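You operate a simulated robot arm through the tools that you are given. There is no shell and no other tool.

Carry out the task below with a simulated robot arm. There is one attempt and no reset: what you move stays moved.

TASK
Clear the open printer's plate and wipe it clean.
Fine: switch off first, slide the bed well forward, the spacer into the dark parts tray, teal cloth back where it lay. What is to be rubbed or washed off counts as gone when no trace of it is left.

It is judged by the outcome, as a careful person would: the job done as asked, and still so three seconds after it is handed in. It fails if anything else is knocked over, pushed out of place, dropped, spilled or broken. Flat cloth is picked up by pressing the open fingertips on it (5 to 10 N) and closing them slowly along it; thin cloth reads only 2 to 8 mm in the jaws.

THE ROBOT
A 7-joint arm with a two-finger parallel gripper, fixed in place. Base frame: the origin is on the floor under the middle of its stand, x ahead of it, y to its left, z up. Lengths are in cm, angles in degrees, forces in N, time in s.
It reaches about 124.7 cm from its shoulder. Its first joint turns from -132.0 to 132.0 degrees. Payload 3.91 kg.
Tool frame: the origin (TCP) lies between the finger pads and is the grasp point; the fingertips stand 3 cm ahead of it; z points along the fingers, y is the line along which they close. The gripper opens to 11 cm. The fingers are 2 cm wide and 1 cm thick; the gripper's body (4.8 by 11.2 cm) begins 5.5 cm behind the TCP.
Orientation is that of the tool frame in the base frame, as a unit quaternion [w, x, y, z]. With the fingers straight down and closing along the base's y, the tool's x points along the base's -x, its y along +y and its z along -z.

THE INTERFACE
- The arm moves only by the tool move_arm. Its argument "deltas" is one flat list of numbers, 7 for each row, row after row: the gripper command, from -1 (shut) to 1 (fully open), values between in proportion, then the shift along the tool's x, y, z in m, then the turn, a rotation vector about the tool's x, y, z in degrees. In form: [hand, tx, ty, tz, ax, ay, az, hand, tx, ty, tz, ax, ay, az, ...]. A call has 1 to 20 rows; each row shifts and turns the commanded pose from where the row before left it, along the tool's axes as they then stand. Each row takes 0.2 s and may step no farther than 5 cm and 8.6 degrees from the row before; otherwise, or with a gripper value out of range, the whole call is refused. Where a pose cannot be reached the arm comes as near as it can. A force on the tool above 40 N (or 10 N above the force at the start of the call, whichever is more), or a blocked arm, ends the call early, and 0.2 s more pass. Each finger travels about 10.8 cm/s and halts on what it meets, pressing with about 38 N; the grip force reading is that of the motor and also rises with nothing between the fingers. The clock runs only during rows and for 0.2 s after the last one: add rows that do not move to give the fingers time. The reply holds the time, the measured pose of the TCP, the force on the tool along the base axes, the opening and the grip force, in the units named above and with some noise, with the torque about the TCP (base axes, N m) and any sound that the robot's microphone picked up.
- Cameras (640 x 400 px; columns grow to the right, rows downward): "scene" is fixed at [22.21, 50.22, 168.04]; the picture's right is [-0.38, -0.93, 0.00], its down [-0.90, 0.37, -0.23] and it looks along [0.21, -0.09, -0.97] (base axes); focal length 261 px, centre (320, 200). "wrist" rides on the gripper at [7.2, 1.7, -10.3] in the tool frame; the picture's right is [-0.23, 0.97, 0.00], its down [-0.76, -0.18, -0.62] and it looks along [-0.61, -0.14, 0.78] (tool axes); focal length 222 px, centre (320, 200). There is no depth. A picture from a camera that has moved, and an enlarged one, comes with that camera's place and axes in the base frame and with its lens. The place of the scene camera against the robot may be out by one fixed shift of up to 1.8 cm in any direction.
- grab_frame(camera): a new picture of that camera. No time passes.
- zoom(camera, box): a new picture of the part [left, top, right, bottom] of that camera's present view, enlarged. No time passes.
- finish_job(): hands the job in; it is judged then, once.

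Places have to be worked out from the pictures, the camera data and where the tool is seen. Open the gripper and draw the arm clear of the work before you hand the job in, unless the task says otherwise.

The tools are called after "Request:" by a JSON object that holds its "fn" and its "kwargs". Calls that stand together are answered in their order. move_arm: Moves the arm, as the interface text tells. Its arguments: {"type":"object","properties":{"deltas":{"type":"array"}},"required":["deltas"]} The other tools are called the same way: grab_frame (camera) takes a picture; zoom (camera, box) takes an enlarged picture of a part of a camera's view; finish_job () hands the job in.

At the start:

```text
clock: 0.0
ee_pos: [27.02, 44.05, 124.89]
tcp_rot: [0.001, 0.0, 1.0, 0.0]
ft_force: [-0.2, 0.9, 0.8]
ft_torque: [0.02, 0.02, 0.02]
opening: 11.03
finger_force: 0.1
```

scene: 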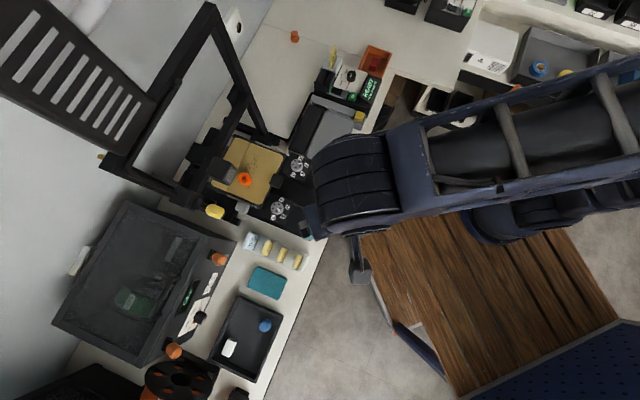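
wrist: 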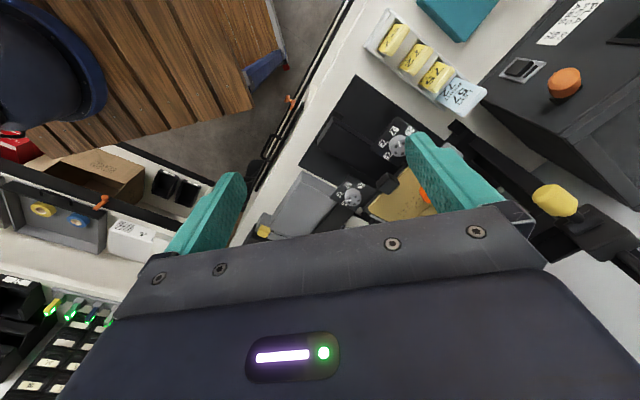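

I start by looking closely at the scene: the open-frame printer with a gold plate and an orange part, and the teal cloth beside the parts tray.

Request:
{"fn": "zoom", "kwargs": {"camera": "scene", "box": [160, 80, 360, 260]}}

Request:
{"fn": "zoom", "kwargs": {"camera": "scene", "box": [140, 220, 340, 400]}}

Request:
{"fn": "zoom", "kwargs": {"camera": "scene", "box": [260, 20, 440, 140]}}

Request:
{"fn": "zoom", "kwargs": {"camera": "wrist", "box": [240, 0, 640, 250]}}

```text
2.22 times, centred on (260, 170) of scene
camera zoom: at [22.21, 50.22, 168.04], right [-0.38, -0.93, 0.0], down [-0.9, 0.37, -0.23], along [0.21, -0.09, -0.97], focal length 580 px, centre (453, 267)
```

zoom: 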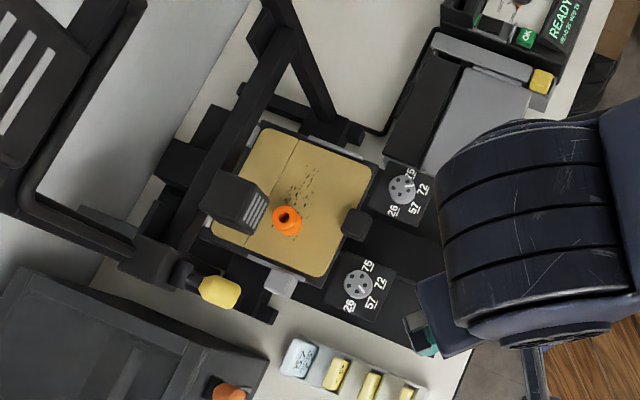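

```text
2.22 times, centred on (240, 310) of scene
camera zoom: at [22.21, 50.22, 168.04], right [-0.38, -0.93, 0.0], down [-0.9, 0.37, -0.23], along [0.21, -0.09, -0.97], focal length 580 px, centre (498, -44)
```

zoom: 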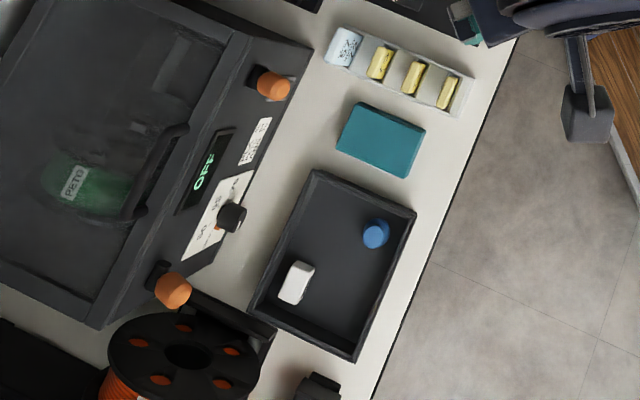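

```text
3.33 times, centred on (350, 80) of scene
camera zoom: at [22.21, 50.22, 168.04], right [-0.38, -0.93, 0.0], down [-0.9, 0.37, -0.23], along [0.21, -0.09, -0.97], focal length 870 px, centre (220, 600)
```

zoom: 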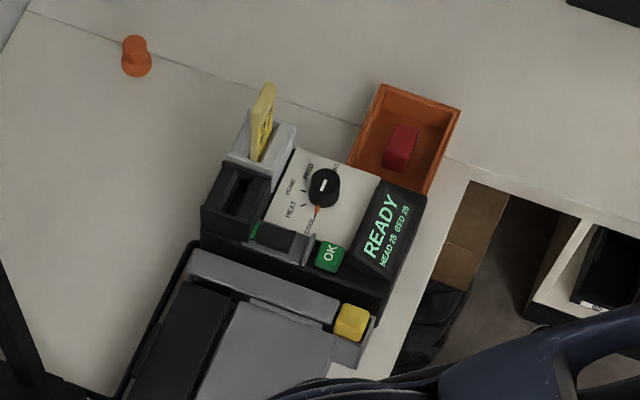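

```text
1.60 times, centred on (440, 125) of wrist
camera zoom: at [19.68, 45.73, 135.23], right [0.23, 0.97, 0.0], down [0.76, -0.18, 0.62], along [0.61, -0.14, -0.78], focal length 355 px, centre (128, 320)
```

zoom: 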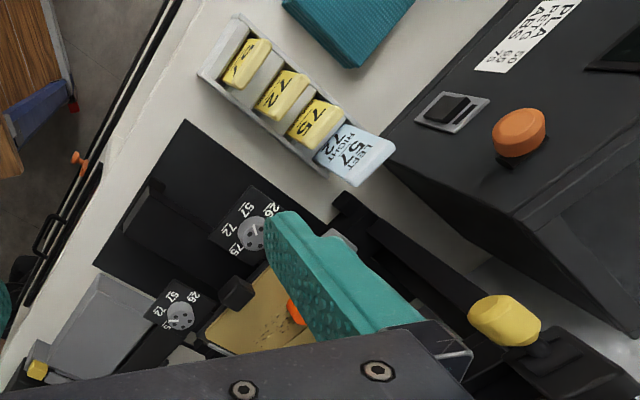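

The bench seems to sit at 45° to the base, with its edge along (-1, 1). I raise the arm a little, draw it back and turn the tool 45°, so the wrist camera looks straight into the bench.

Request:
{"fn": "move_arm", "kwargs": {"deltas": [1, 0, -0.03, -0.03, 0, 0, -7.5, 1, 0, -0.03, -0.03, 0, 0, -7.5, 1, 0, 0, 0, 0, 0, -7.5, 1, 0, 0, 0, 0, 0, -7.5, 1, 0, 0, 0, 0, 0, -7.5, 1, 0, 0, 0, 0, 0, -7.5, 1, 0, 0, 0, 0, 0, 0]}}

```text
clock: 1.6
ee_pos: [27.43, 38.15, 130.86]
tcp_rot: [0.0, -0.383, 0.924, 0.0]
ft_force: [0.3, 0.3, -0.5]
ft_torque: [-0.02, -0.01, 0.02]
opening: 11.0
finger_force: 0.1
```

Request:
{"fn": "grab_frame", "kwargs": {"camera": "wrist"}}

Request:
{"fn": "grab_frame", "kwargs": {"camera": "scene"}}

```text
taken
camera wrist: at [20.99, 34.17, 141.27], right [-0.53, 0.85, 0.0], down [0.66, 0.41, 0.62], along [0.53, 0.33, -0.78], focal length 222 px, centre (320, 200)
```

wrist: 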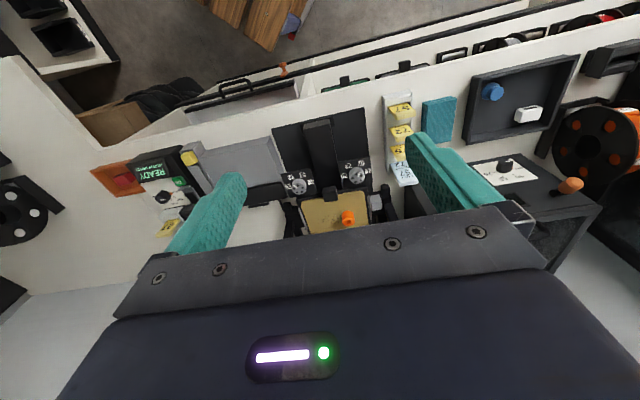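

```text
taken
```

scene: 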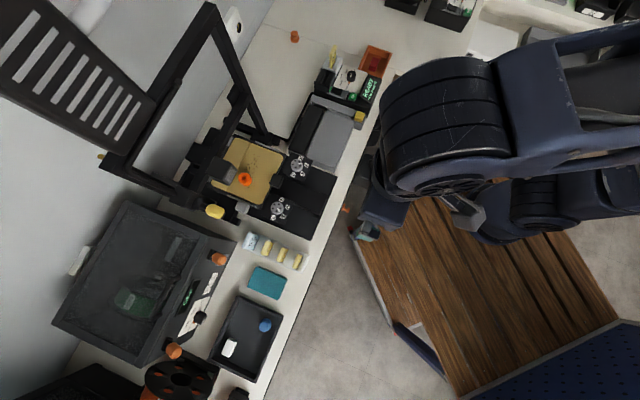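

The scene view is now clear of the arm, so I zoom in on the printer, its control box and the tray area.

Request:
{"fn": "zoom", "kwargs": {"camera": "scene", "box": [190, 100, 350, 240]}}

Request:
{"fn": "zoom", "kwargs": {"camera": "scene", "box": [300, 30, 410, 130]}}

Request:
{"fn": "zoom", "kwargs": {"camera": "wrist", "box": [80, 120, 280, 250]}}

Request:
{"fn": "zoom", "kwargs": {"camera": "wrist", "box": [250, 80, 450, 240]}}

Request:
{"fn": "zoom", "kwargs": {"camera": "scene", "box": [60, 0, 300, 220]}}

```text
2.86 times, centred on (270, 170) of scene
camera zoom: at [22.21, 50.22, 168.04], right [-0.38, -0.93, 0.0], down [-0.9, 0.37, -0.23], along [0.21, -0.09, -0.97], focal length 745 px, centre (463, 286)
```

zoom: 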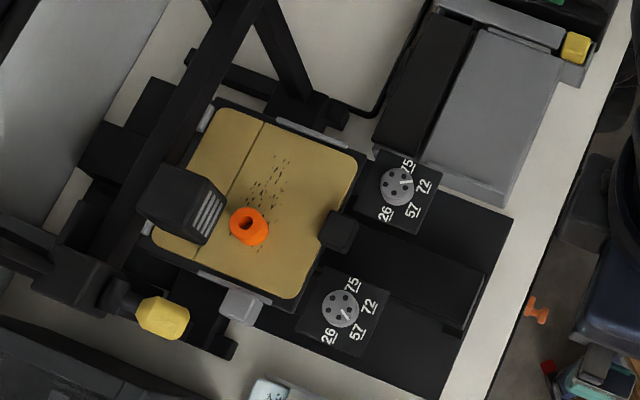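

```text
4.00 times, centred on (355, 80) of scene
camera zoom: at [22.21, 50.22, 168.04], right [-0.38, -0.93, 0.0], down [-0.9, 0.37, -0.23], along [0.21, -0.09, -0.97], focal length 1043 px, centre (180, 680)
```

zoom: 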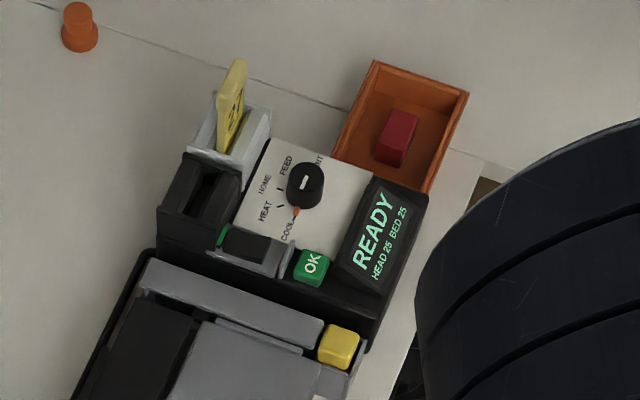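

```text
3.08 times, centred on (180, 185) of wrist
camera zoom: at [20.99, 34.17, 141.27], right [-0.53, 0.85, 0.0], down [0.66, 0.41, 0.62], along [0.53, 0.33, -0.78], focal length 684 px, centre (751, 246)
```

zoom: 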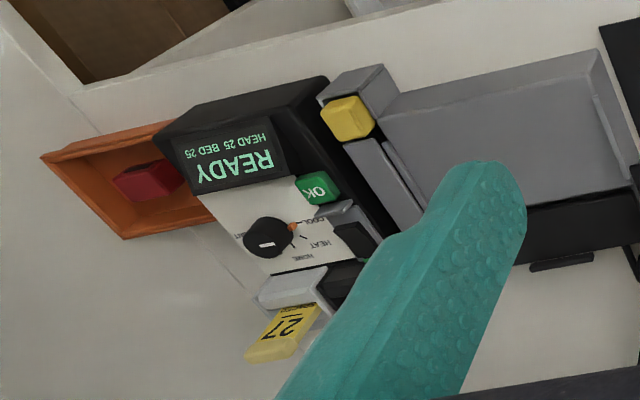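

```text
2.50 times, centred on (350, 160) of wrist
camera zoom: at [20.99, 34.17, 141.27], right [-0.53, 0.85, 0.0], down [0.66, 0.41, 0.62], along [0.53, 0.33, -0.78], focal length 555 px, centre (245, 300)
```

zoom: 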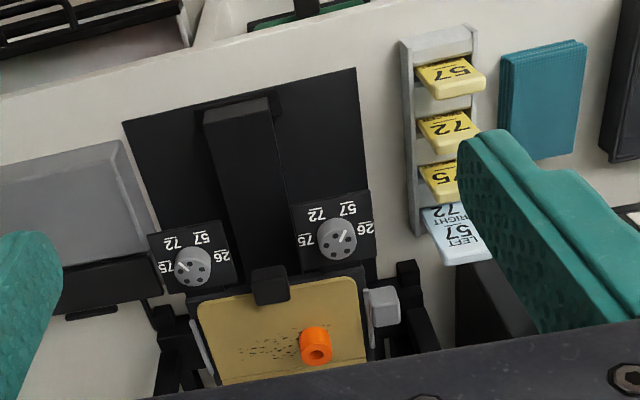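

```text
1.82 times, centred on (180, 110) of scene
camera zoom: at [22.21, 50.22, 168.04], right [-0.38, -0.93, 0.0], down [-0.9, 0.37, -0.23], along [0.21, -0.09, -0.97], focal length 474 px, centre (574, 364)
```

zoom: 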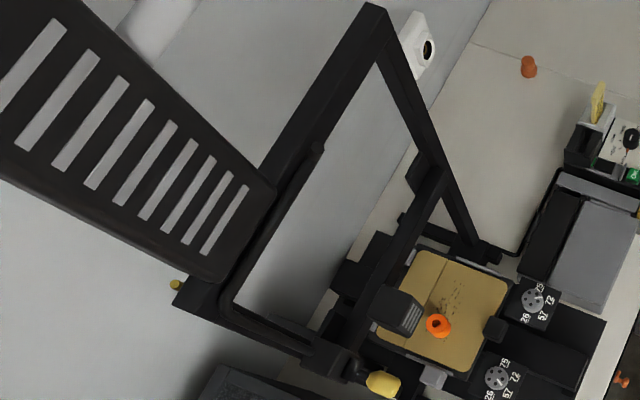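

The printer's control box (READY, dial, OK, a rocker with a green end) is right of the printer, at roughly x≈65, y≈25. I move the wrist camera there for a close look at the switch.

Request:
{"fn": "move_arm", "kwargs": {"deltas": [1, -0.006, -0.042, 0.013, 0, 0, 0, 1, -0.006, -0.042, 0.013, 0, 0, 0, 1, -0.006, -0.042, 0.013, 0, 0, 0, 1, -0.006, -0.042, 0.013, 0, 0, 0, 1, -0.006, -0.042, 0.013, 0, 0, 0, 1, -0.006, -0.042, 0.013, 0, 0, 0, 1, -0.006, -0.042, 0.013, 0, 0, 0, 1, -0.006, -0.042, 0.013, 0, 0, 0, 1, 0, 0, 0, 0, 0, 0]}}

Request:
{"fn": "grab_frame", "kwargs": {"camera": "wrist"}}

Request:
{"fn": "grab_frame", "kwargs": {"camera": "scene"}}

```text
clock: 3.6
ee_pos: [54.71, 17.68, 120.15]
tcp_rot: [0.0, -0.383, 0.924, 0.0]
ft_force: [0.2, 0.6, -0.1]
ft_torque: [0.01, 0.02, 0.02]
opening: 10.98
finger_force: 0.1
```

```text
taken
camera wrist: at [48.36, 13.79, 130.63], right [-0.53, 0.85, 0.0], down [0.66, 0.41, 0.62], along [0.53, 0.33, -0.78], focal length 222 px, centre (320, 200)
```

wrist: 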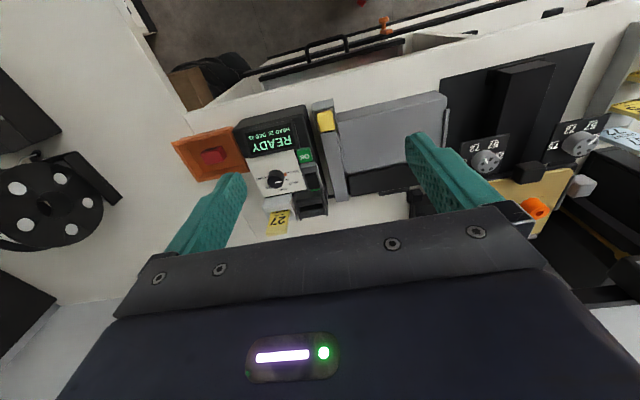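

```text
taken
```

scene: 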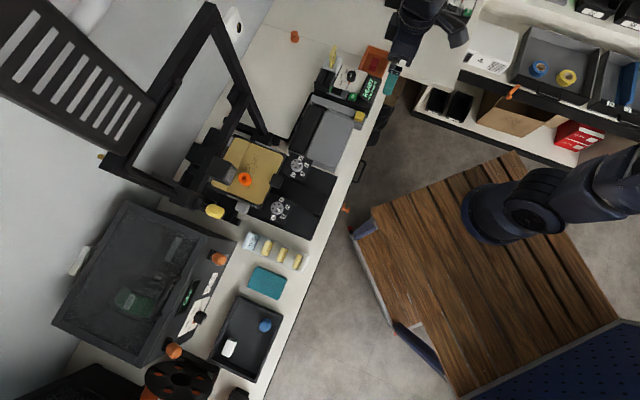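

Request:
{"fn": "zoom", "kwargs": {"camera": "wrist", "box": [220, 80, 360, 240]}}

Request:
{"fn": "zoom", "kwargs": {"camera": "wrist", "box": [300, 60, 560, 230]}}

Request:
{"fn": "zoom", "kwargs": {"camera": "scene", "box": [310, 50, 390, 110]}}

```text
2.50 times, centred on (290, 160) of wrist
camera zoom: at [48.36, 13.79, 130.63], right [-0.53, 0.85, 0.0], down [0.66, 0.41, 0.62], along [0.53, 0.33, -0.78], focal length 555 px, centre (395, 300)
```

zoom: 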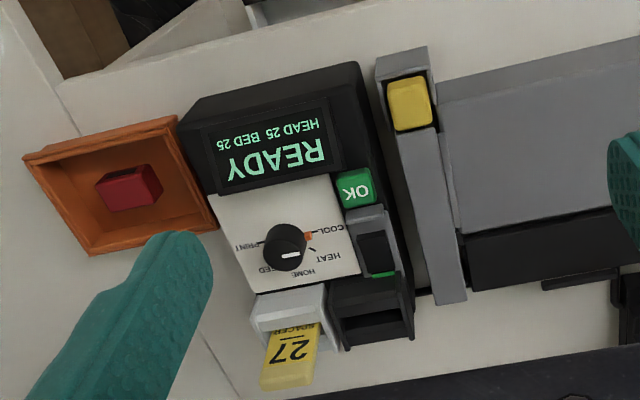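

```text
2.35 times, centred on (430, 145) of wrist
camera zoom: at [48.36, 13.79, 130.63], right [-0.53, 0.85, 0.0], down [0.66, 0.41, 0.62], along [0.53, 0.33, -0.78], focal length 523 px, centre (61, 329)
```

zoom: 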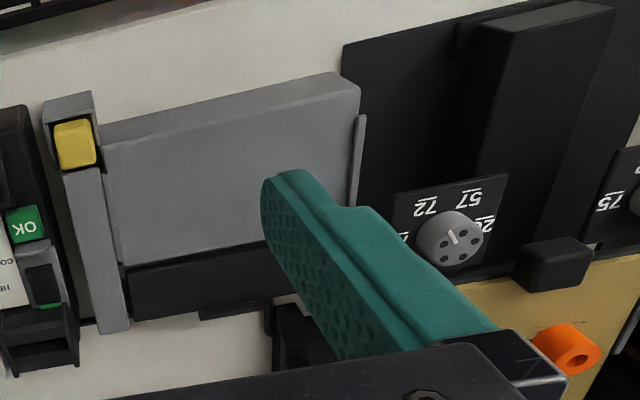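

```text
6.67 times, centred on (350, 80) of scene
camera zoom: at [22.21, 50.22, 168.04], right [-0.38, -0.93, 0.0], down [-0.9, 0.37, -0.23], along [0.21, -0.09, -0.97], focal length 1739 px, centre (120, 1000)
```

zoom: 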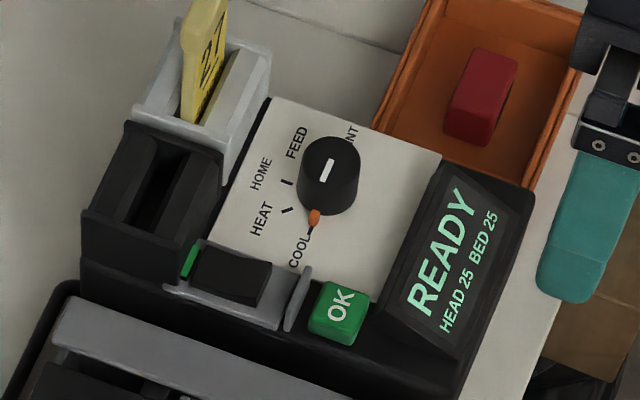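

Triangulating the OK button from two wrist views puts it at about (65.1, 21.0, 95.7), with the rocker about 5.5 cm behind it near (68.9, 25.0). I move closer above the box to see which end of the rocker is raised.

Request:
{"fn": "move_arm", "kwargs": {"deltas": [1, -0.0175, -0.0075, 0.0375, 0, 0, 0, 1, -0.0175, -0.0075, 0.0375, 0, 0, 0, 1, -0.0175, -0.0075, 0.0375, 0, 0, 0, 1, -0.0175, -0.0075, 0.0375, 0, 0, 0, 1, 0, 0, 0, 0, 0, 0]}}

Request:
{"fn": "grab_frame", "kwargs": {"camera": "wrist"}}

Request:
{"fn": "zoom", "kwargs": {"camera": "wrist", "box": [240, 140, 400, 240]}}

```text
clock: 4.8
ee_pos: [61.78, 20.69, 105.55]
tcp_rot: [0.0, -0.384, 0.923, 0.0]
ft_force: [0.2, -0.6, 0.4]
ft_torque: [0.02, 0.01, 0.01]
opening: 10.99
finger_force: 0.0
```

```text
taken
camera wrist: at [55.37, 16.69, 115.9], right [-0.53, 0.85, 0.0], down [0.66, 0.41, 0.62], along [0.53, 0.33, -0.78], focal length 222 px, centre (320, 200)
```

wrist: 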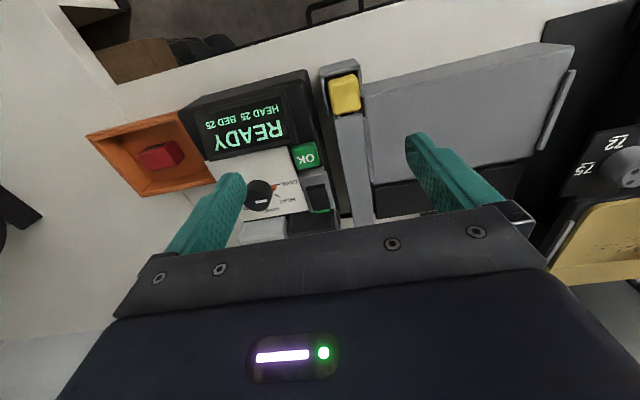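

```text
4.00 times, centred on (320, 190) of wrist
camera zoom: at [55.37, 16.69, 115.9], right [-0.53, 0.85, 0.0], down [0.66, 0.41, 0.62], along [0.53, 0.33, -0.78], focal length 888 px, centre (320, 240)
```

zoom: 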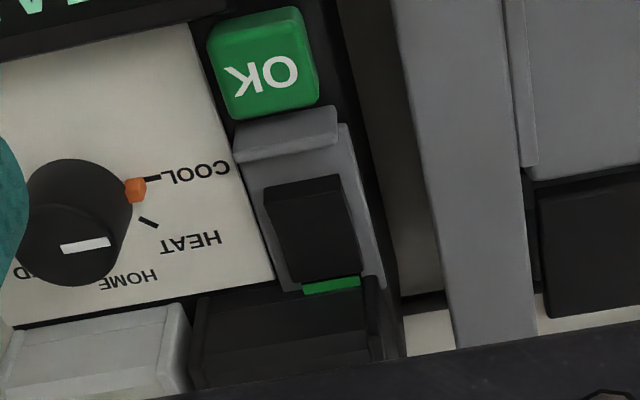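

Zooming seems to render real extra detail, so I zoom hard on the rocker from both cameras to read its tilt before pressing anything.

Request:
{"fn": "zoom", "kwargs": {"camera": "scene", "box": [325, 75, 357, 95]}}

Request:
{"fn": "zoom", "kwargs": {"camera": "wrist", "box": [296, 168, 344, 218]}}

Request:
{"fn": "zoom", "kwargs": {"camera": "scene", "box": [160, 240, 240, 340]}}

```text
16.00 times, centred on (341, 85) of scene
camera zoom: at [22.21, 50.22, 168.04], right [-0.38, -0.93, 0.0], down [-0.9, 0.37, -0.23], along [0.21, -0.09, -0.97], focal length 4173 px, centre (-16, 2040)
```

zoom: 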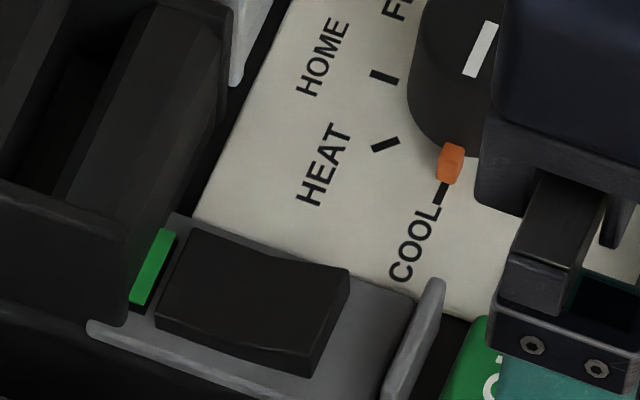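

```text
8.00 times, centred on (320, 193) of wrist
camera zoom: at [55.37, 16.69, 115.9], right [-0.53, 0.85, 0.0], down [0.66, 0.41, 0.62], along [0.53, 0.33, -0.78], focal length 1777 px, centre (320, 256)
```

zoom: 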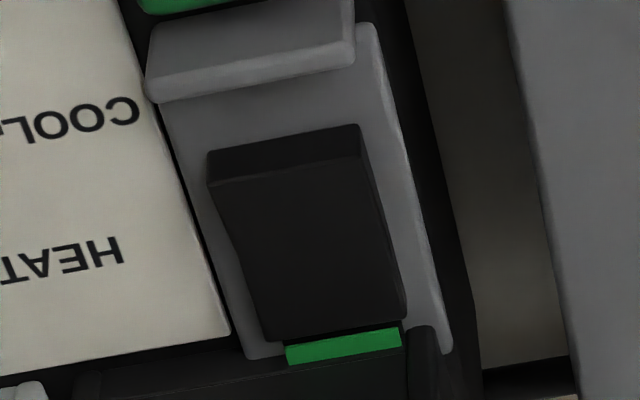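

```text
4.00 times, centred on (200, 290) of scene
camera zoom: at [22.21, 50.22, 168.04], right [-0.38, -0.93, 0.0], down [-0.9, 0.37, -0.23], along [0.21, -0.09, -0.97], focal length 1043 px, centre (800, -160)
```

zoom: 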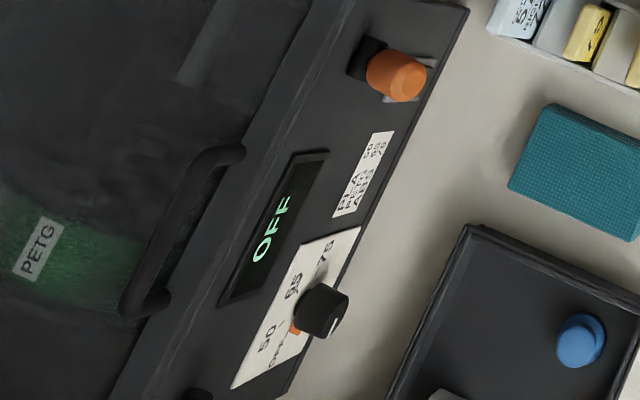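

The rocker's front end (towards the robot) stands raised and the far end by the green strip is pressed in, so "on" is lit and the front end must be pushed. I shut the gripper and move above the front end at about x=67.8, y=24.0.

Request:
{"fn": "move_arm", "kwargs": {"deltas": [-1, -0.022, -0.0065, 0.0, 0, 0, 0, -1, -0.022, -0.0065, 0.0, 0, 0, 0, -1, -0.022, -0.0065, 0.01, 0, 0, 0, -1, 0, 0, 0.01, 0, 0, 0, -1, 0, 0, 0, 0, 0, 0]}}

Request:
{"fn": "grab_frame", "kwargs": {"camera": "wrist"}}

Request:
{"fn": "zoom", "kwargs": {"camera": "scene", "box": [310, 55, 374, 105]}}

```text
clock: 6.0
ee_pos: [67.69, 23.86, 103.67]
tcp_rot: [0.0, -0.383, 0.924, 0.0]
ft_force: [0.7, 0.2, -0.6]
ft_torque: [-0.03, 0.01, 0.02]
opening: 0.0
finger_force: 38.0
```

```text
taken
camera wrist: at [61.33, 19.98, 113.99], right [-0.53, 0.85, 0.0], down [0.66, 0.41, 0.62], along [0.53, 0.33, -0.78], focal length 222 px, centre (320, 200)
```

wrist: 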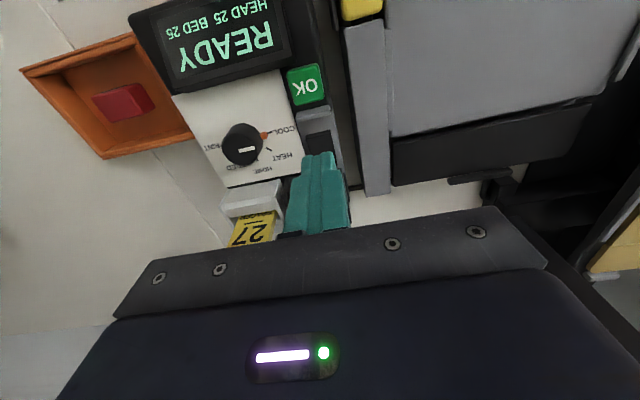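

```text
8.00 times, centred on (342, 80) of scene
camera zoom: at [22.21, 50.22, 168.04], right [-0.38, -0.93, 0.0], down [-0.9, 0.37, -0.23], along [0.21, -0.09, -0.97], focal length 2087 px, centre (144, 1160)
```

zoom: 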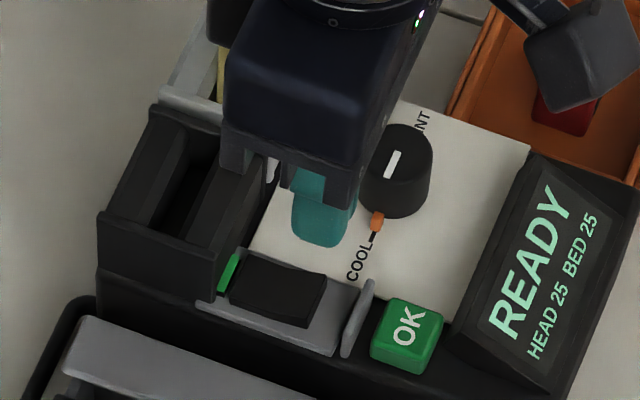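

Request:
{"fn": "zoom", "kwargs": {"camera": "wrist", "box": [280, 95, 360, 195]}}

```text
4.00 times, centred on (320, 145) of wrist
camera zoom: at [61.33, 19.98, 113.99], right [-0.53, 0.85, 0.0], down [0.66, 0.41, 0.62], along [0.53, 0.33, -0.78], focal length 888 px, centre (320, 420)
```

zoom: 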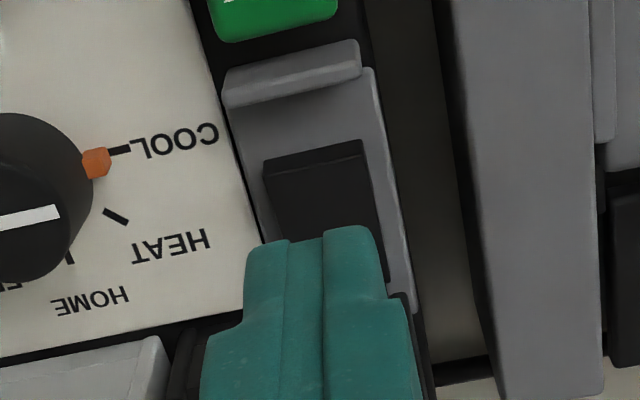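

The tip sits right over the raised edge (U≈64.7), 0.9 cm clear of the guard. I shift 0.3 cm back and lower in steps, watching the force.

Request:
{"fn": "move_arm", "kwargs": {"deltas": [-1, -0.003, 0, 0.02, 0, 0, 0, -1, 0, 0, 0.018, 0, 0, 0, -1, 0, 0, 0.004, 0, 0, 0, -1, 0, 0, 0.003, 0, 0, 0, -1, 0, 0, 0.003, 0, 0, 0]}}

```text
clock: 7.3
ee_pos: [67.93, 24.2, 99.03]
tcp_rot: [0.003, -0.383, 0.924, 0.0]
ft_force: [-4.7, -3.1, 13.0]
ft_torque: [-0.04, 0.06, 0.09]
opening: 0.0
finger_force: 38.1
heard: click
stopped in row 5: the force on the tool passed its limit at 43 N (the readings are from after the stop); the commanded pose is now the measured one
```

A click was heard. I rise again and check the display and the rocker.

Request:
{"fn": "move_arm", "kwargs": {"deltas": [-1, 0, 0, -0.03, 0, 0, 0, -1, 0.02, 0, -0.04, 0, 0, 0, -1, 0.04, 0, -0.03, 0, 0, 0, -1, 0, 0, 0, 0, 0, 0]}}

Request:
{"fn": "zoom", "kwargs": {"camera": "wrist", "box": [200, 60, 380, 220]}}

Request:
{"fn": "zoom", "kwargs": {"camera": "scene", "box": [310, 55, 374, 105]}}

```text
clock: 8.3
ee_pos: [63.77, 20.34, 108.33]
tcp_rot: [0.002, -0.384, 0.923, 0.0]
ft_force: [0.5, -0.2, -0.6]
ft_torque: [0.01, -0.01, 0.01]
opening: 0.0
finger_force: 37.2
```

```text
2.50 times, centred on (290, 140) of wrist
camera zoom: at [57.34, 16.4, 118.78], right [-0.53, 0.85, 0.0], down [0.66, 0.41, 0.63], along [0.53, 0.33, -0.78], focal length 555 px, centre (395, 350)
```

zoom: 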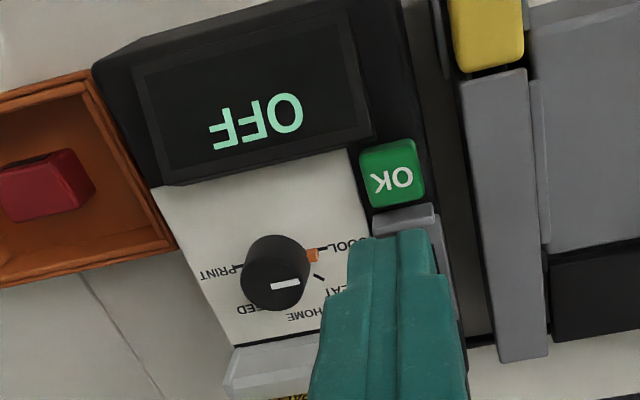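

```text
8.00 times, centred on (342, 80) of scene
camera zoom: at [22.21, 50.22, 168.04], right [-0.38, -0.93, 0.0], down [-0.9, 0.37, -0.23], along [0.21, -0.09, -0.97], focal length 2087 px, centre (144, 1160)
```

zoom: 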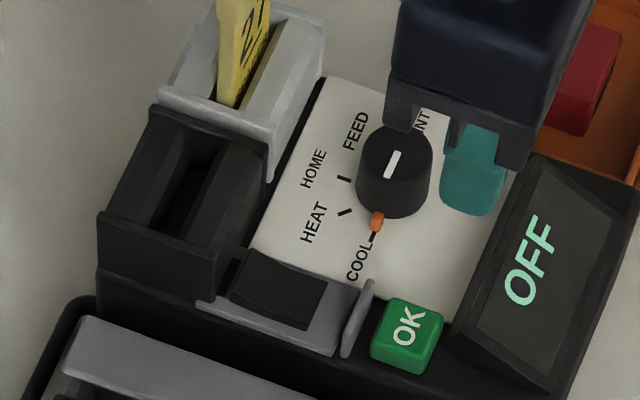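

The display now reads OFF. Next I rise, open the gripper and move in front of the printer bed to look at it closely.

Request:
{"fn": "move_arm", "kwargs": {"deltas": [-1, 0, 0, -0.05, 0, 0, 0, -1, 0, 0.02, -0.04, 0, 0, 0, 1, -0.004, 0.046, 0, 0, 0, 0, 1, -0.004, 0.046, 0, 0, 0, 0, 1, -0.004, 0.046, 0, 0, 0, 0, 1, -0.004, 0.046, 0, 0, 0, 0, 1, -0.004, 0.046, 0, 0, 0, 0, 1, -0.004, 0.046, 0, 0, 0, 0, 1, -0.004, 0.046, 0, 0, 0, 0, 1, -0.004, 0.046, 0, 0, 0, 0, 1, 0, 0, 0, 0, 0, 0]}}

Request:
{"fn": "grab_frame", "kwargs": {"camera": "wrist"}}

Request:
{"fn": "zoom", "kwargs": {"camera": "wrist", "box": [180, 80, 440, 242]}}

Request:
{"fn": "grab_frame", "kwargs": {"camera": "scene"}}

```text
clock: 10.7
ee_pos: [38.33, 49.68, 117.78]
tcp_rot: [0.002, -0.382, 0.924, 0.001]
ft_force: [1.1, -0.2, 0.3]
ft_torque: [0.01, -0.01, 0.02]
opening: 11.01
finger_force: 0.0
```

```text
taken
camera wrist: at [31.94, 45.69, 128.14], right [-0.53, 0.85, 0.0], down [0.66, 0.41, 0.63], along [0.53, 0.33, -0.78], focal length 222 px, centre (320, 200)
```

wrist: 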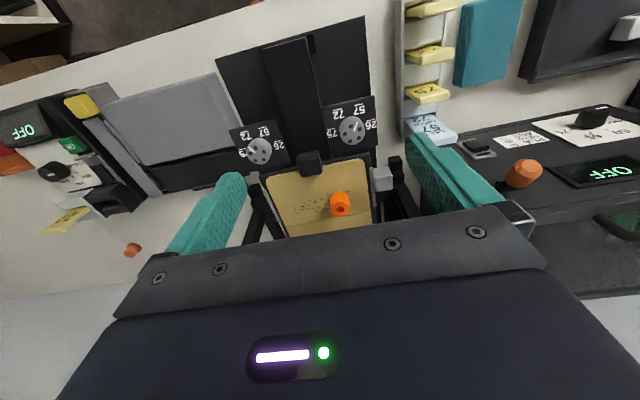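

```text
2.46 times, centred on (310, 161) of wrist
camera zoom: at [31.94, 45.69, 128.14], right [-0.53, 0.85, 0.0], down [0.66, 0.41, 0.63], along [0.53, 0.33, -0.78], focal length 547 px, centre (345, 296)
```

zoom: 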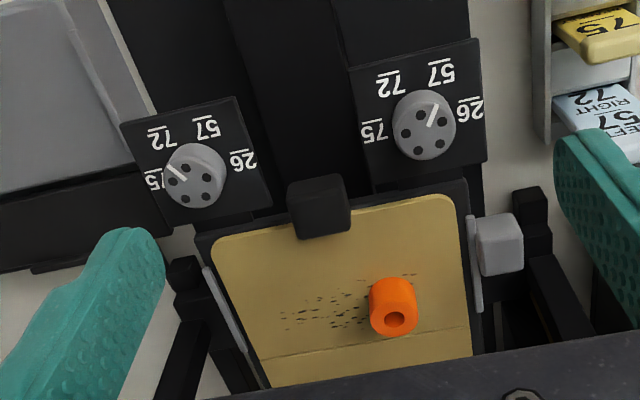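

```text
taken
```

scene: 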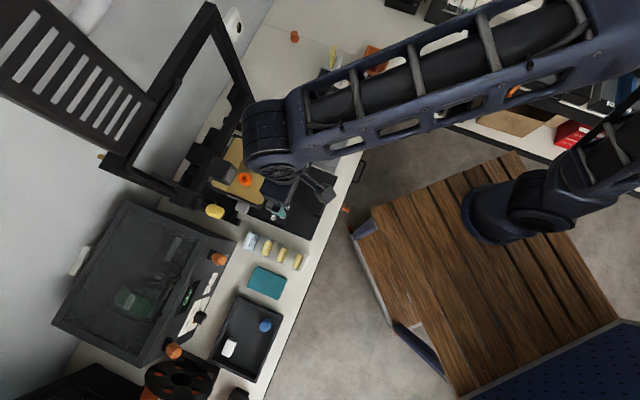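

The plate lies at about z≈101 with the dark grip block at its front edge near U≈69, V≈5, and the specks lie around and behind the orange spacer. I go a bit lower to see the handle block well.

Request:
{"fn": "move_arm", "kwargs": {"deltas": [1, 0.006, -0.008, 0.04, 0, 0, 0, 1, 0.006, -0.007, 0.04, 0, 0, 0, 1, 0, 0, 0, 0, 0, 0]}}

Request:
{"fn": "grab_frame", "kwargs": {"camera": "wrist"}}

Request:
{"fn": "zoom", "kwargs": {"camera": "wrist", "box": [220, 120, 420, 245]}}

```text
clock: 11.5
ee_pos: [38.8, 47.65, 109.79]
tcp_rot: [0.002, -0.384, 0.924, 0.0]
ft_force: [0.2, 0.5, -0.6]
ft_torque: [-0.03, 0.0, 0.0]
opening: 10.99
finger_force: 0.0
```

```text
taken
camera wrist: at [32.43, 43.64, 120.09], right [-0.53, 0.85, 0.0], down [0.66, 0.41, 0.63], along [0.53, 0.33, -0.78], focal length 222 px, centre (320, 200)
```

wrist: 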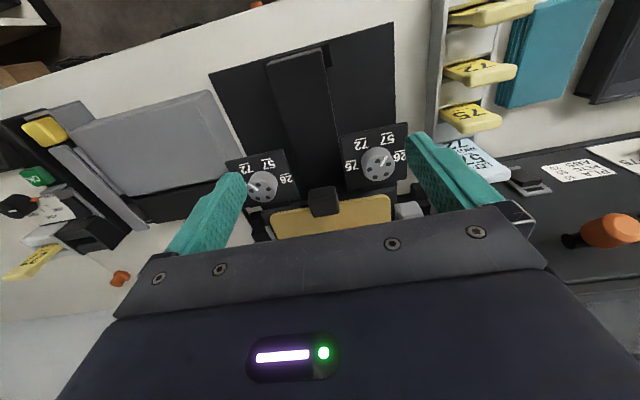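

```text
3.20 times, centred on (320, 182) of wrist
camera zoom: at [32.43, 43.64, 120.09], right [-0.53, 0.85, 0.0], down [0.66, 0.41, 0.63], along [0.53, 0.33, -0.78], focal length 711 px, centre (320, 256)
```

zoom: 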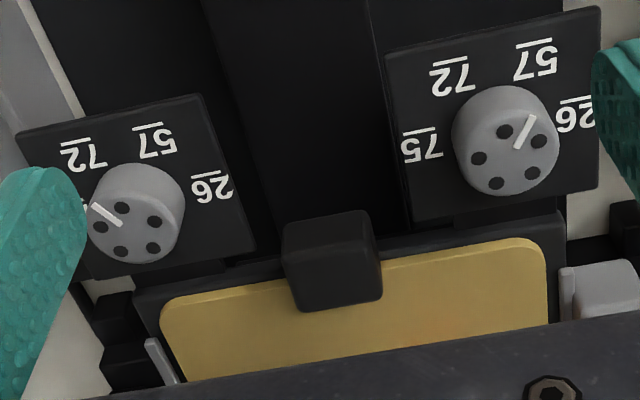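

Request:
{"fn": "zoom", "kwargs": {"camera": "wrist", "box": [296, 175, 352, 225]}}

Request:
{"fn": "zoom", "kwargs": {"camera": "scene", "box": [215, 130, 315, 230]}}

```text
8.00 times, centred on (324, 200) of wrist
camera zoom: at [32.43, 43.64, 120.09], right [-0.53, 0.85, 0.0], down [0.66, 0.41, 0.63], along [0.53, 0.33, -0.78], focal length 1777 px, centre (288, 200)
```

zoom: 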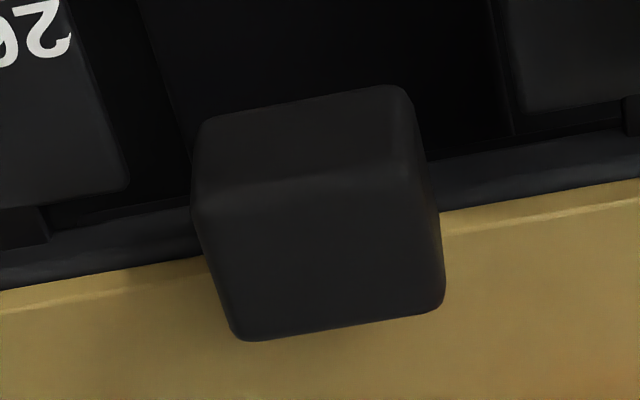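

```text
4.00 times, centred on (265, 180) of scene
camera zoom: at [22.21, 50.22, 168.04], right [-0.38, -0.93, 0.0], down [-0.9, 0.37, -0.23], along [0.21, -0.09, -0.97], focal length 1043 px, centre (540, 280)
```

zoom: 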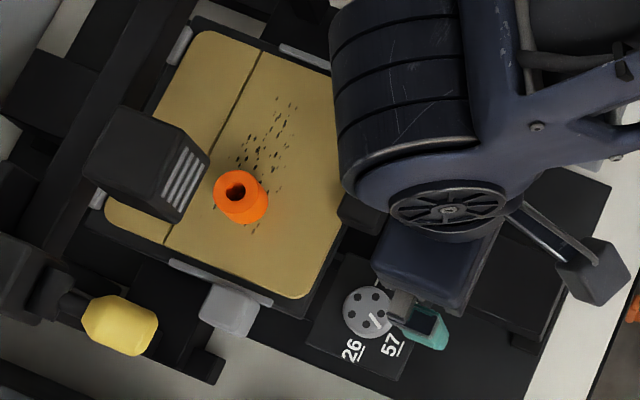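

The handle is a rounded block about 3 cm wide at roughly U≈68, V≈5.0, top about z≈101–102. I set the opening to about 5 cm and move above it, forward of the plate edge.

Request:
{"fn": "move_arm", "kwargs": {"deltas": [-0.09, -0.022, -0.004, 0.005, 0, 0, 0, -0.09, -0.022, -0.004, 0.005, 0, 0, 0, -0.09, -0.021, -0.0045, 0.005, 0, 0, 0, -0.09, 0, 0, 0, 0, 0, 0]}}

Request:
{"fn": "grab_frame", "kwargs": {"camera": "wrist"}}

Request:
{"fn": "zoom", "kwargs": {"camera": "wrist", "box": [240, 90, 400, 215]}}

Request:
{"fn": "zoom", "kwargs": {"camera": "scene", "box": [215, 130, 315, 230]}}

```text
clock: 12.5
ee_pos: [44.14, 51.64, 108.4]
tcp_rot: [0.002, -0.384, 0.924, 0.0]
ft_force: [0.0, -0.3, 0.9]
ft_torque: [0.03, -0.03, -0.03]
opening: 5.01
finger_force: 0.0
```

```text
taken
camera wrist: at [37.74, 47.59, 118.63], right [-0.53, 0.85, 0.0], down [0.66, 0.41, 0.63], along [0.53, 0.33, -0.78], focal length 222 px, centre (320, 200)
```

wrist: 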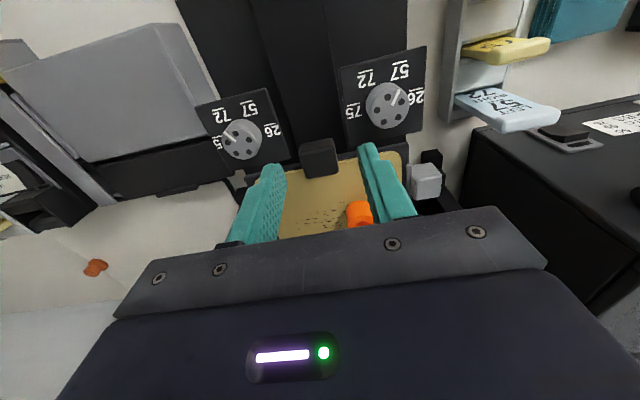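

```text
3.20 times, centred on (320, 152) of wrist
camera zoom: at [37.74, 47.59, 118.63], right [-0.53, 0.85, 0.0], down [0.66, 0.41, 0.63], along [0.53, 0.33, -0.78], focal length 711 px, centre (320, 352)
```

zoom: 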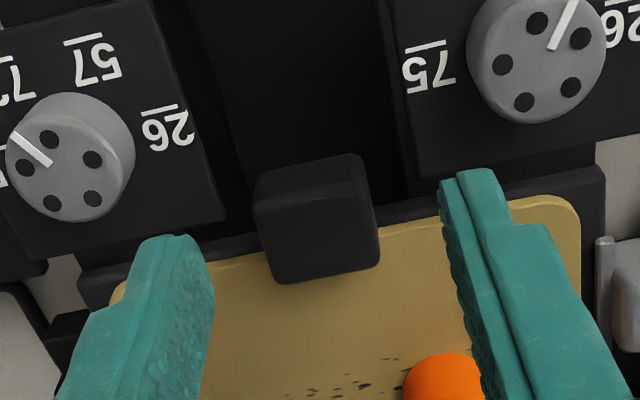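

```text
4.00 times, centred on (265, 180) of scene
camera zoom: at [22.21, 50.22, 168.04], right [-0.38, -0.93, 0.0], down [-0.9, 0.37, -0.23], along [0.21, -0.09, -0.97], focal length 1043 px, centre (540, 280)
```

zoom: 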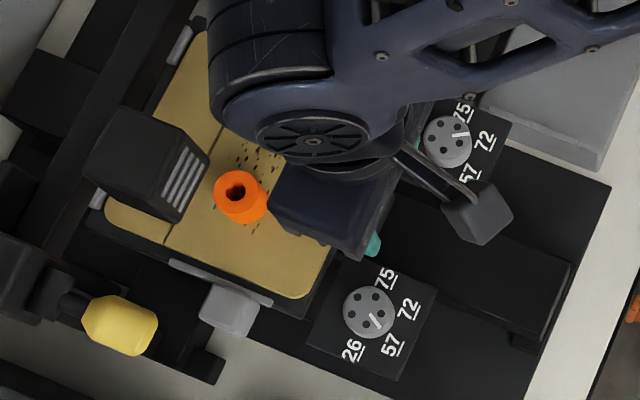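

Using three wrist views, the handle works out at U≈69–71.6, V≈4.7, z≈98.2–100.3, and the plate at z≈98.7. I shift onto it, lower in steps until the fingertips straddle it, then close.

Request:
{"fn": "move_arm", "kwargs": {"deltas": [-0.09, -0.018, -0.006, 0.0, 0, 0, 0, -0.09, 0, 0, 0.03, 0, 0, 0, -0.09, 0, 0, 0.02, 0, 0, 0, -0.09, 0, 0, 0.01, 0, 0, 0, -0.09, 0, 0, 0.005, 0, 0, 0, -0.09, 0, 0, 0, 0, 0, 0]}}

Request:
{"fn": "zoom", "kwargs": {"camera": "wrist", "box": [240, 70, 400, 195]}}

```text
clock: 13.9
ee_pos: [45.83, 52.23, 101.9]
tcp_rot: [0.001, -0.384, 0.923, -0.001]
ft_force: [0.1, -0.6, 0.4]
ft_torque: [0.0, 0.03, 0.01]
opening: 5.02
finger_force: 0.1
```

```text
3.20 times, centred on (320, 132) of wrist
camera zoom: at [39.37, 48.26, 112.2], right [-0.53, 0.85, 0.0], down [0.66, 0.41, 0.63], along [0.53, 0.33, -0.78], focal length 711 px, centre (320, 416)
```

zoom: 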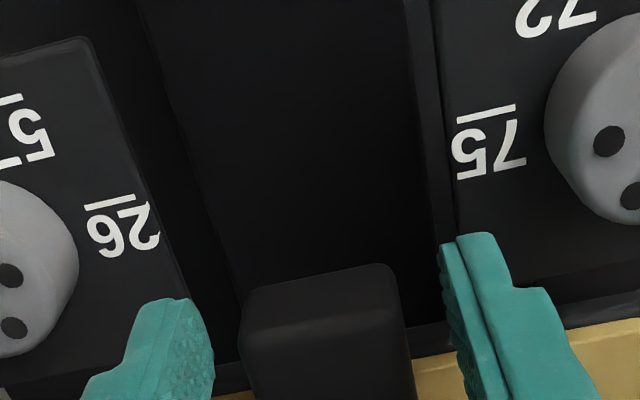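

The fingers straddle the handle evenly, so I close on it.

Request:
{"fn": "move_arm", "kwargs": {"deltas": [-0.4, 0, 0, 0.002, 0, 0, 0, -0.6, 0, 0, 0, 0, 0, 0, -1, 0, 0, 0, 0, 0, 0, -1, 0, 0, 0, 0, 0, 0]}}

```text
clock: 14.9
ee_pos: [45.88, 52.33, 101.77]
tcp_rot: [0.002, -0.384, 0.923, 0.0]
ft_force: [3.0, -3.9, 5.3]
ft_torque: [0.15, -0.32, -0.11]
opening: 3.34
finger_force: 38.1
```

The handle is held (3.3 cm). I pull it gently forward (towards the robot) and watch the force.

Request:
{"fn": "move_arm", "kwargs": {"deltas": [-1, 0.005, 0, 0, 0, 0, 0, -1, 0.01, 0, 0, 0, 0, 0, -1, 0.01, 0, 0, 0, 0, 0, -1, 0.01, 0, 0, 0, 0, 0, -1, 0, 0, 0, 0, 0, 0]}}

Request:
{"fn": "grab_frame", "kwargs": {"camera": "scene"}}

```text
clock: 16.1
ee_pos: [43.39, 49.67, 101.77]
tcp_rot: [0.001, -0.384, 0.923, -0.001]
ft_force: [-3.7, 1.6, -5.3]
ft_torque: [-0.4, 0.57, 0.4]
opening: 3.33
finger_force: 37.6
```

```text
taken
```

scene: 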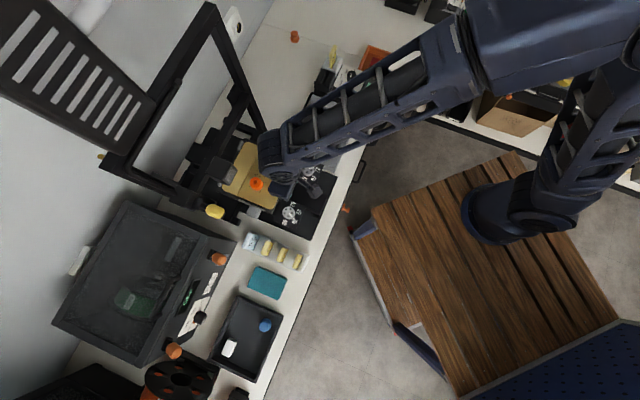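

The bed slides along with its knobs at low force. I keep pulling.

Request:
{"fn": "move_arm", "kwargs": {"deltas": [-1, 0.01, 0, 0, 0, 0, 0, -1, 0.01, 0, 0, 0, 0, 0, -1, 0.01, 0, 0, 0, 0, 0, -1, 0.01, 0, 0, 0, 0, 0, -1, 0.01, 0, 0, 0, 0, 0, -1, 0.01, 0, 0, 0, 0, 0, -1, 0, 0, 0, 0, 0, 0]}}

Request:
{"fn": "zoom", "kwargs": {"camera": "scene", "box": [190, 100, 350, 240]}}

```text
clock: 17.7
ee_pos: [39.05, 45.52, 101.59]
tcp_rot: [0.002, -0.383, 0.924, 0.0]
ft_force: [3.4, -1.9, 20.0]
ft_torque: [0.43, -0.55, -0.03]
opening: 3.33
finger_force: 37.9
```

```text
2.86 times, centred on (270, 170) of scene
camera zoom: at [22.21, 50.22, 168.04], right [-0.38, -0.93, 0.0], down [-0.9, 0.37, -0.23], along [0.21, -0.09, -0.97], focal length 745 px, centre (463, 286)
```

zoom: 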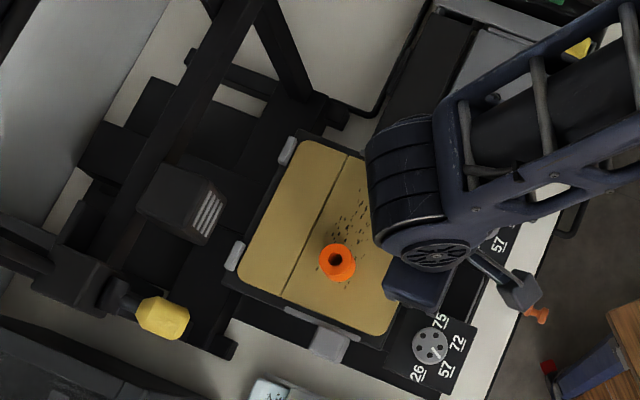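

The bed is 9.6 cm forward and out from under the head; the tool shows some downward load, so I ease up slightly and pull a bit further in small steps to feel for the end stop.

Request:
{"fn": "move_arm", "kwargs": {"deltas": [-1, 0, 0, -0.002, 0, 0, 0, -1, 0.005, 0, 0, 0, 0, 0, -1, 0.005, 0, 0, 0, 0, 0, -1, 0.005, 0, 0, 0, 0, 0, -1, 0.005, 0, 0, 0, 0, 0, -1, 0, 0, 0, 0, 0, 0]}}

Request:
{"fn": "zoom", "kwargs": {"camera": "scene", "box": [190, 100, 350, 240]}}

Request:
{"fn": "grab_frame", "kwargs": {"camera": "wrist"}}

```text
clock: 19.1
ee_pos: [37.78, 44.36, 101.91]
tcp_rot: [0.001, -0.383, 0.924, 0.0]
ft_force: [-0.2, -0.5, -0.6]
ft_torque: [-0.14, 0.09, -0.01]
opening: 3.33
finger_force: 37.8
```

```text
2.86 times, centred on (270, 170) of scene
camera zoom: at [22.21, 50.22, 168.04], right [-0.38, -0.93, 0.0], down [-0.9, 0.37, -0.23], along [0.21, -0.09, -0.97], focal length 745 px, centre (463, 286)
```

zoom: 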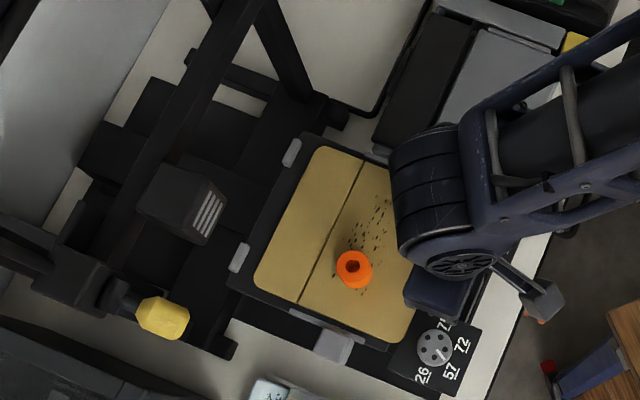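

```text
taken
camera wrist: at [31.4, 40.23, 112.23], right [-0.53, 0.85, 0.0], down [0.66, 0.41, 0.63], along [0.53, 0.33, -0.78], focal length 222 px, centre (320, 200)
```

wrist: 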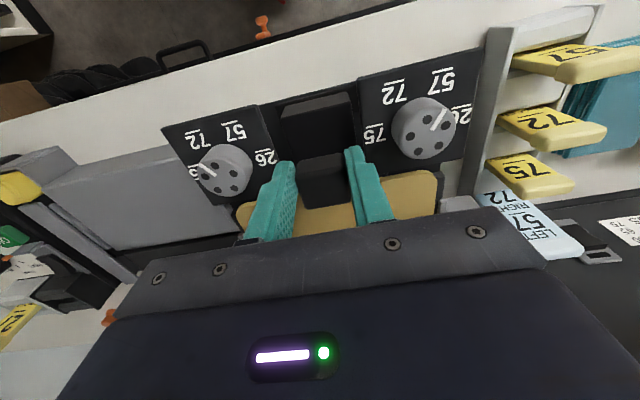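

The gold plate seems to have shifted relative to the back clips in this last pull. I zoom to check before moving further.

Request:
{"fn": "zoom", "kwargs": {"camera": "wrist", "box": [240, 70, 400, 195]}}

Request:
{"fn": "zoom", "kwargs": {"camera": "scene", "box": [240, 140, 330, 240]}}

```text
3.20 times, centred on (320, 132) of wrist
camera zoom: at [31.4, 40.23, 112.23], right [-0.53, 0.85, 0.0], down [0.66, 0.41, 0.63], along [0.53, 0.33, -0.78], focal length 711 px, centre (320, 416)
```

zoom: 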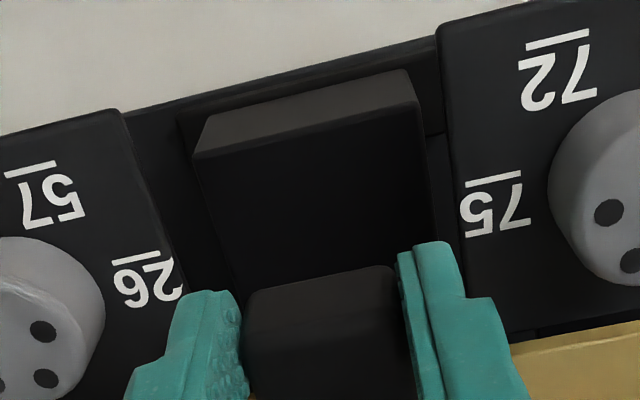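

```text
4.00 times, centred on (285, 190) of scene
camera zoom: at [22.21, 50.22, 168.04], right [-0.38, -0.93, 0.0], down [-0.9, 0.37, -0.23], along [0.21, -0.09, -0.97], focal length 1043 px, centre (460, 240)
```

zoom: 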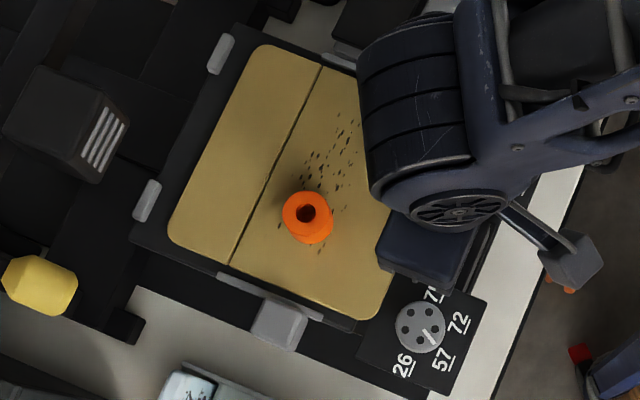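

The wrist view confirms it: the handle belongs to the removable plate, which slid about 1.4 cm forward on its carrier once I took the downward load off. I push it back the same way, with no vertical load, in small steps and check.

Request:
{"fn": "move_arm", "kwargs": {"deltas": [-1, -0.003, 0, 0, 0, 0, 0, -1, -0.003, 0, 0, 0, 0, 0, -1, -0.003, 0, 0, 0, 0, 0, -1, 0, 0, 0, 0, 0, 0]}}

Request:
{"fn": "zoom", "kwargs": {"camera": "wrist", "box": [240, 70, 400, 195]}}

Request:
{"fn": "zoom", "kwargs": {"camera": "scene", "box": [240, 140, 330, 240]}}

```text
clock: 20.1
ee_pos: [38.31, 44.75, 101.94]
tcp_rot: [0.003, -0.384, 0.923, 0.001]
ft_force: [-5.7, 2.7, 8.3]
ft_torque: [0.51, -0.35, 0.31]
opening: 3.33
finger_force: 38.3
```

```text
3.20 times, centred on (320, 132) of wrist
camera zoom: at [32.0, 40.86, 112.24], right [-0.53, 0.85, 0.0], down [0.66, 0.41, 0.63], along [0.53, 0.33, -0.78], focal length 711 px, centre (320, 416)
```

zoom: 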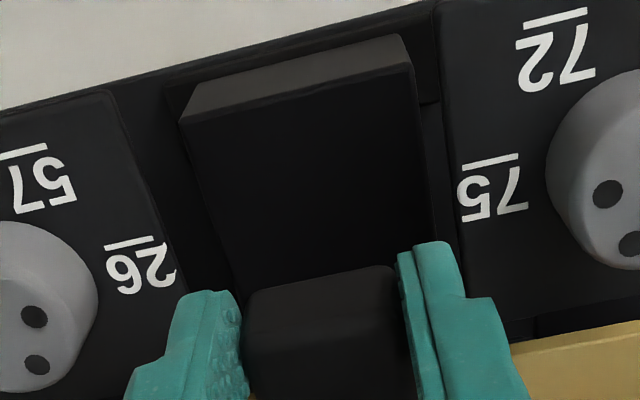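

```text
4.00 times, centred on (285, 190) of scene
camera zoom: at [22.21, 50.22, 168.04], right [-0.38, -0.93, 0.0], down [-0.9, 0.37, -0.23], along [0.21, -0.09, -0.97], focal length 1043 px, centre (460, 240)
```

zoom: 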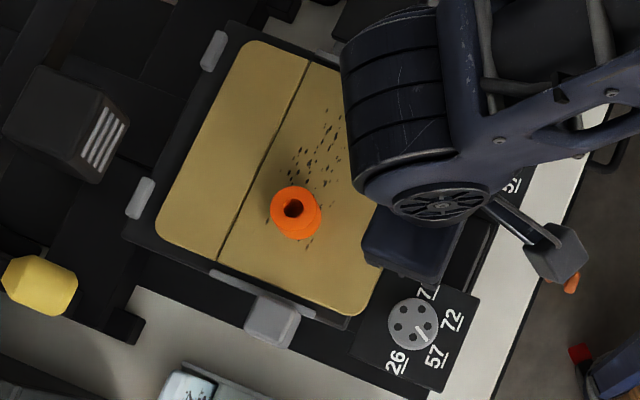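

The plate moved back 0.4 cm relative to the bed while the bed went with it a bit; the tool is pressing down about 8 N. I ease upward a millimetre to unload it and check the force.

Request:
{"fn": "move_arm", "kwargs": {"deltas": [-1, 0, 0, -0.001, 0, 0, 0, -1, 0, 0, 0, 0, 0, 0]}}

```text
clock: 20.7
ee_pos: [38.41, 44.84, 101.99]
tcp_rot: [0.002, -0.383, 0.924, 0.0]
ft_force: [0.1, 0.8, 4.4]
ft_torque: [0.41, -0.28, 0.04]
opening: 3.35
finger_force: 37.6
```

Request:
{"fn": "move_arm", "kwargs": {"deltas": [-1, 0, 0, -0.0015, 0, 0, 0, -1, 0, 0, 0, 0, 0, 0]}}

```text
clock: 21.3
ee_pos: [38.35, 44.78, 102.01]
tcp_rot: [0.002, -0.383, 0.924, 0.0]
ft_force: [-0.1, 0.2, -1.4]
ft_torque: [-0.1, 0.11, -0.06]
opening: 3.34
finger_force: 37.8
```

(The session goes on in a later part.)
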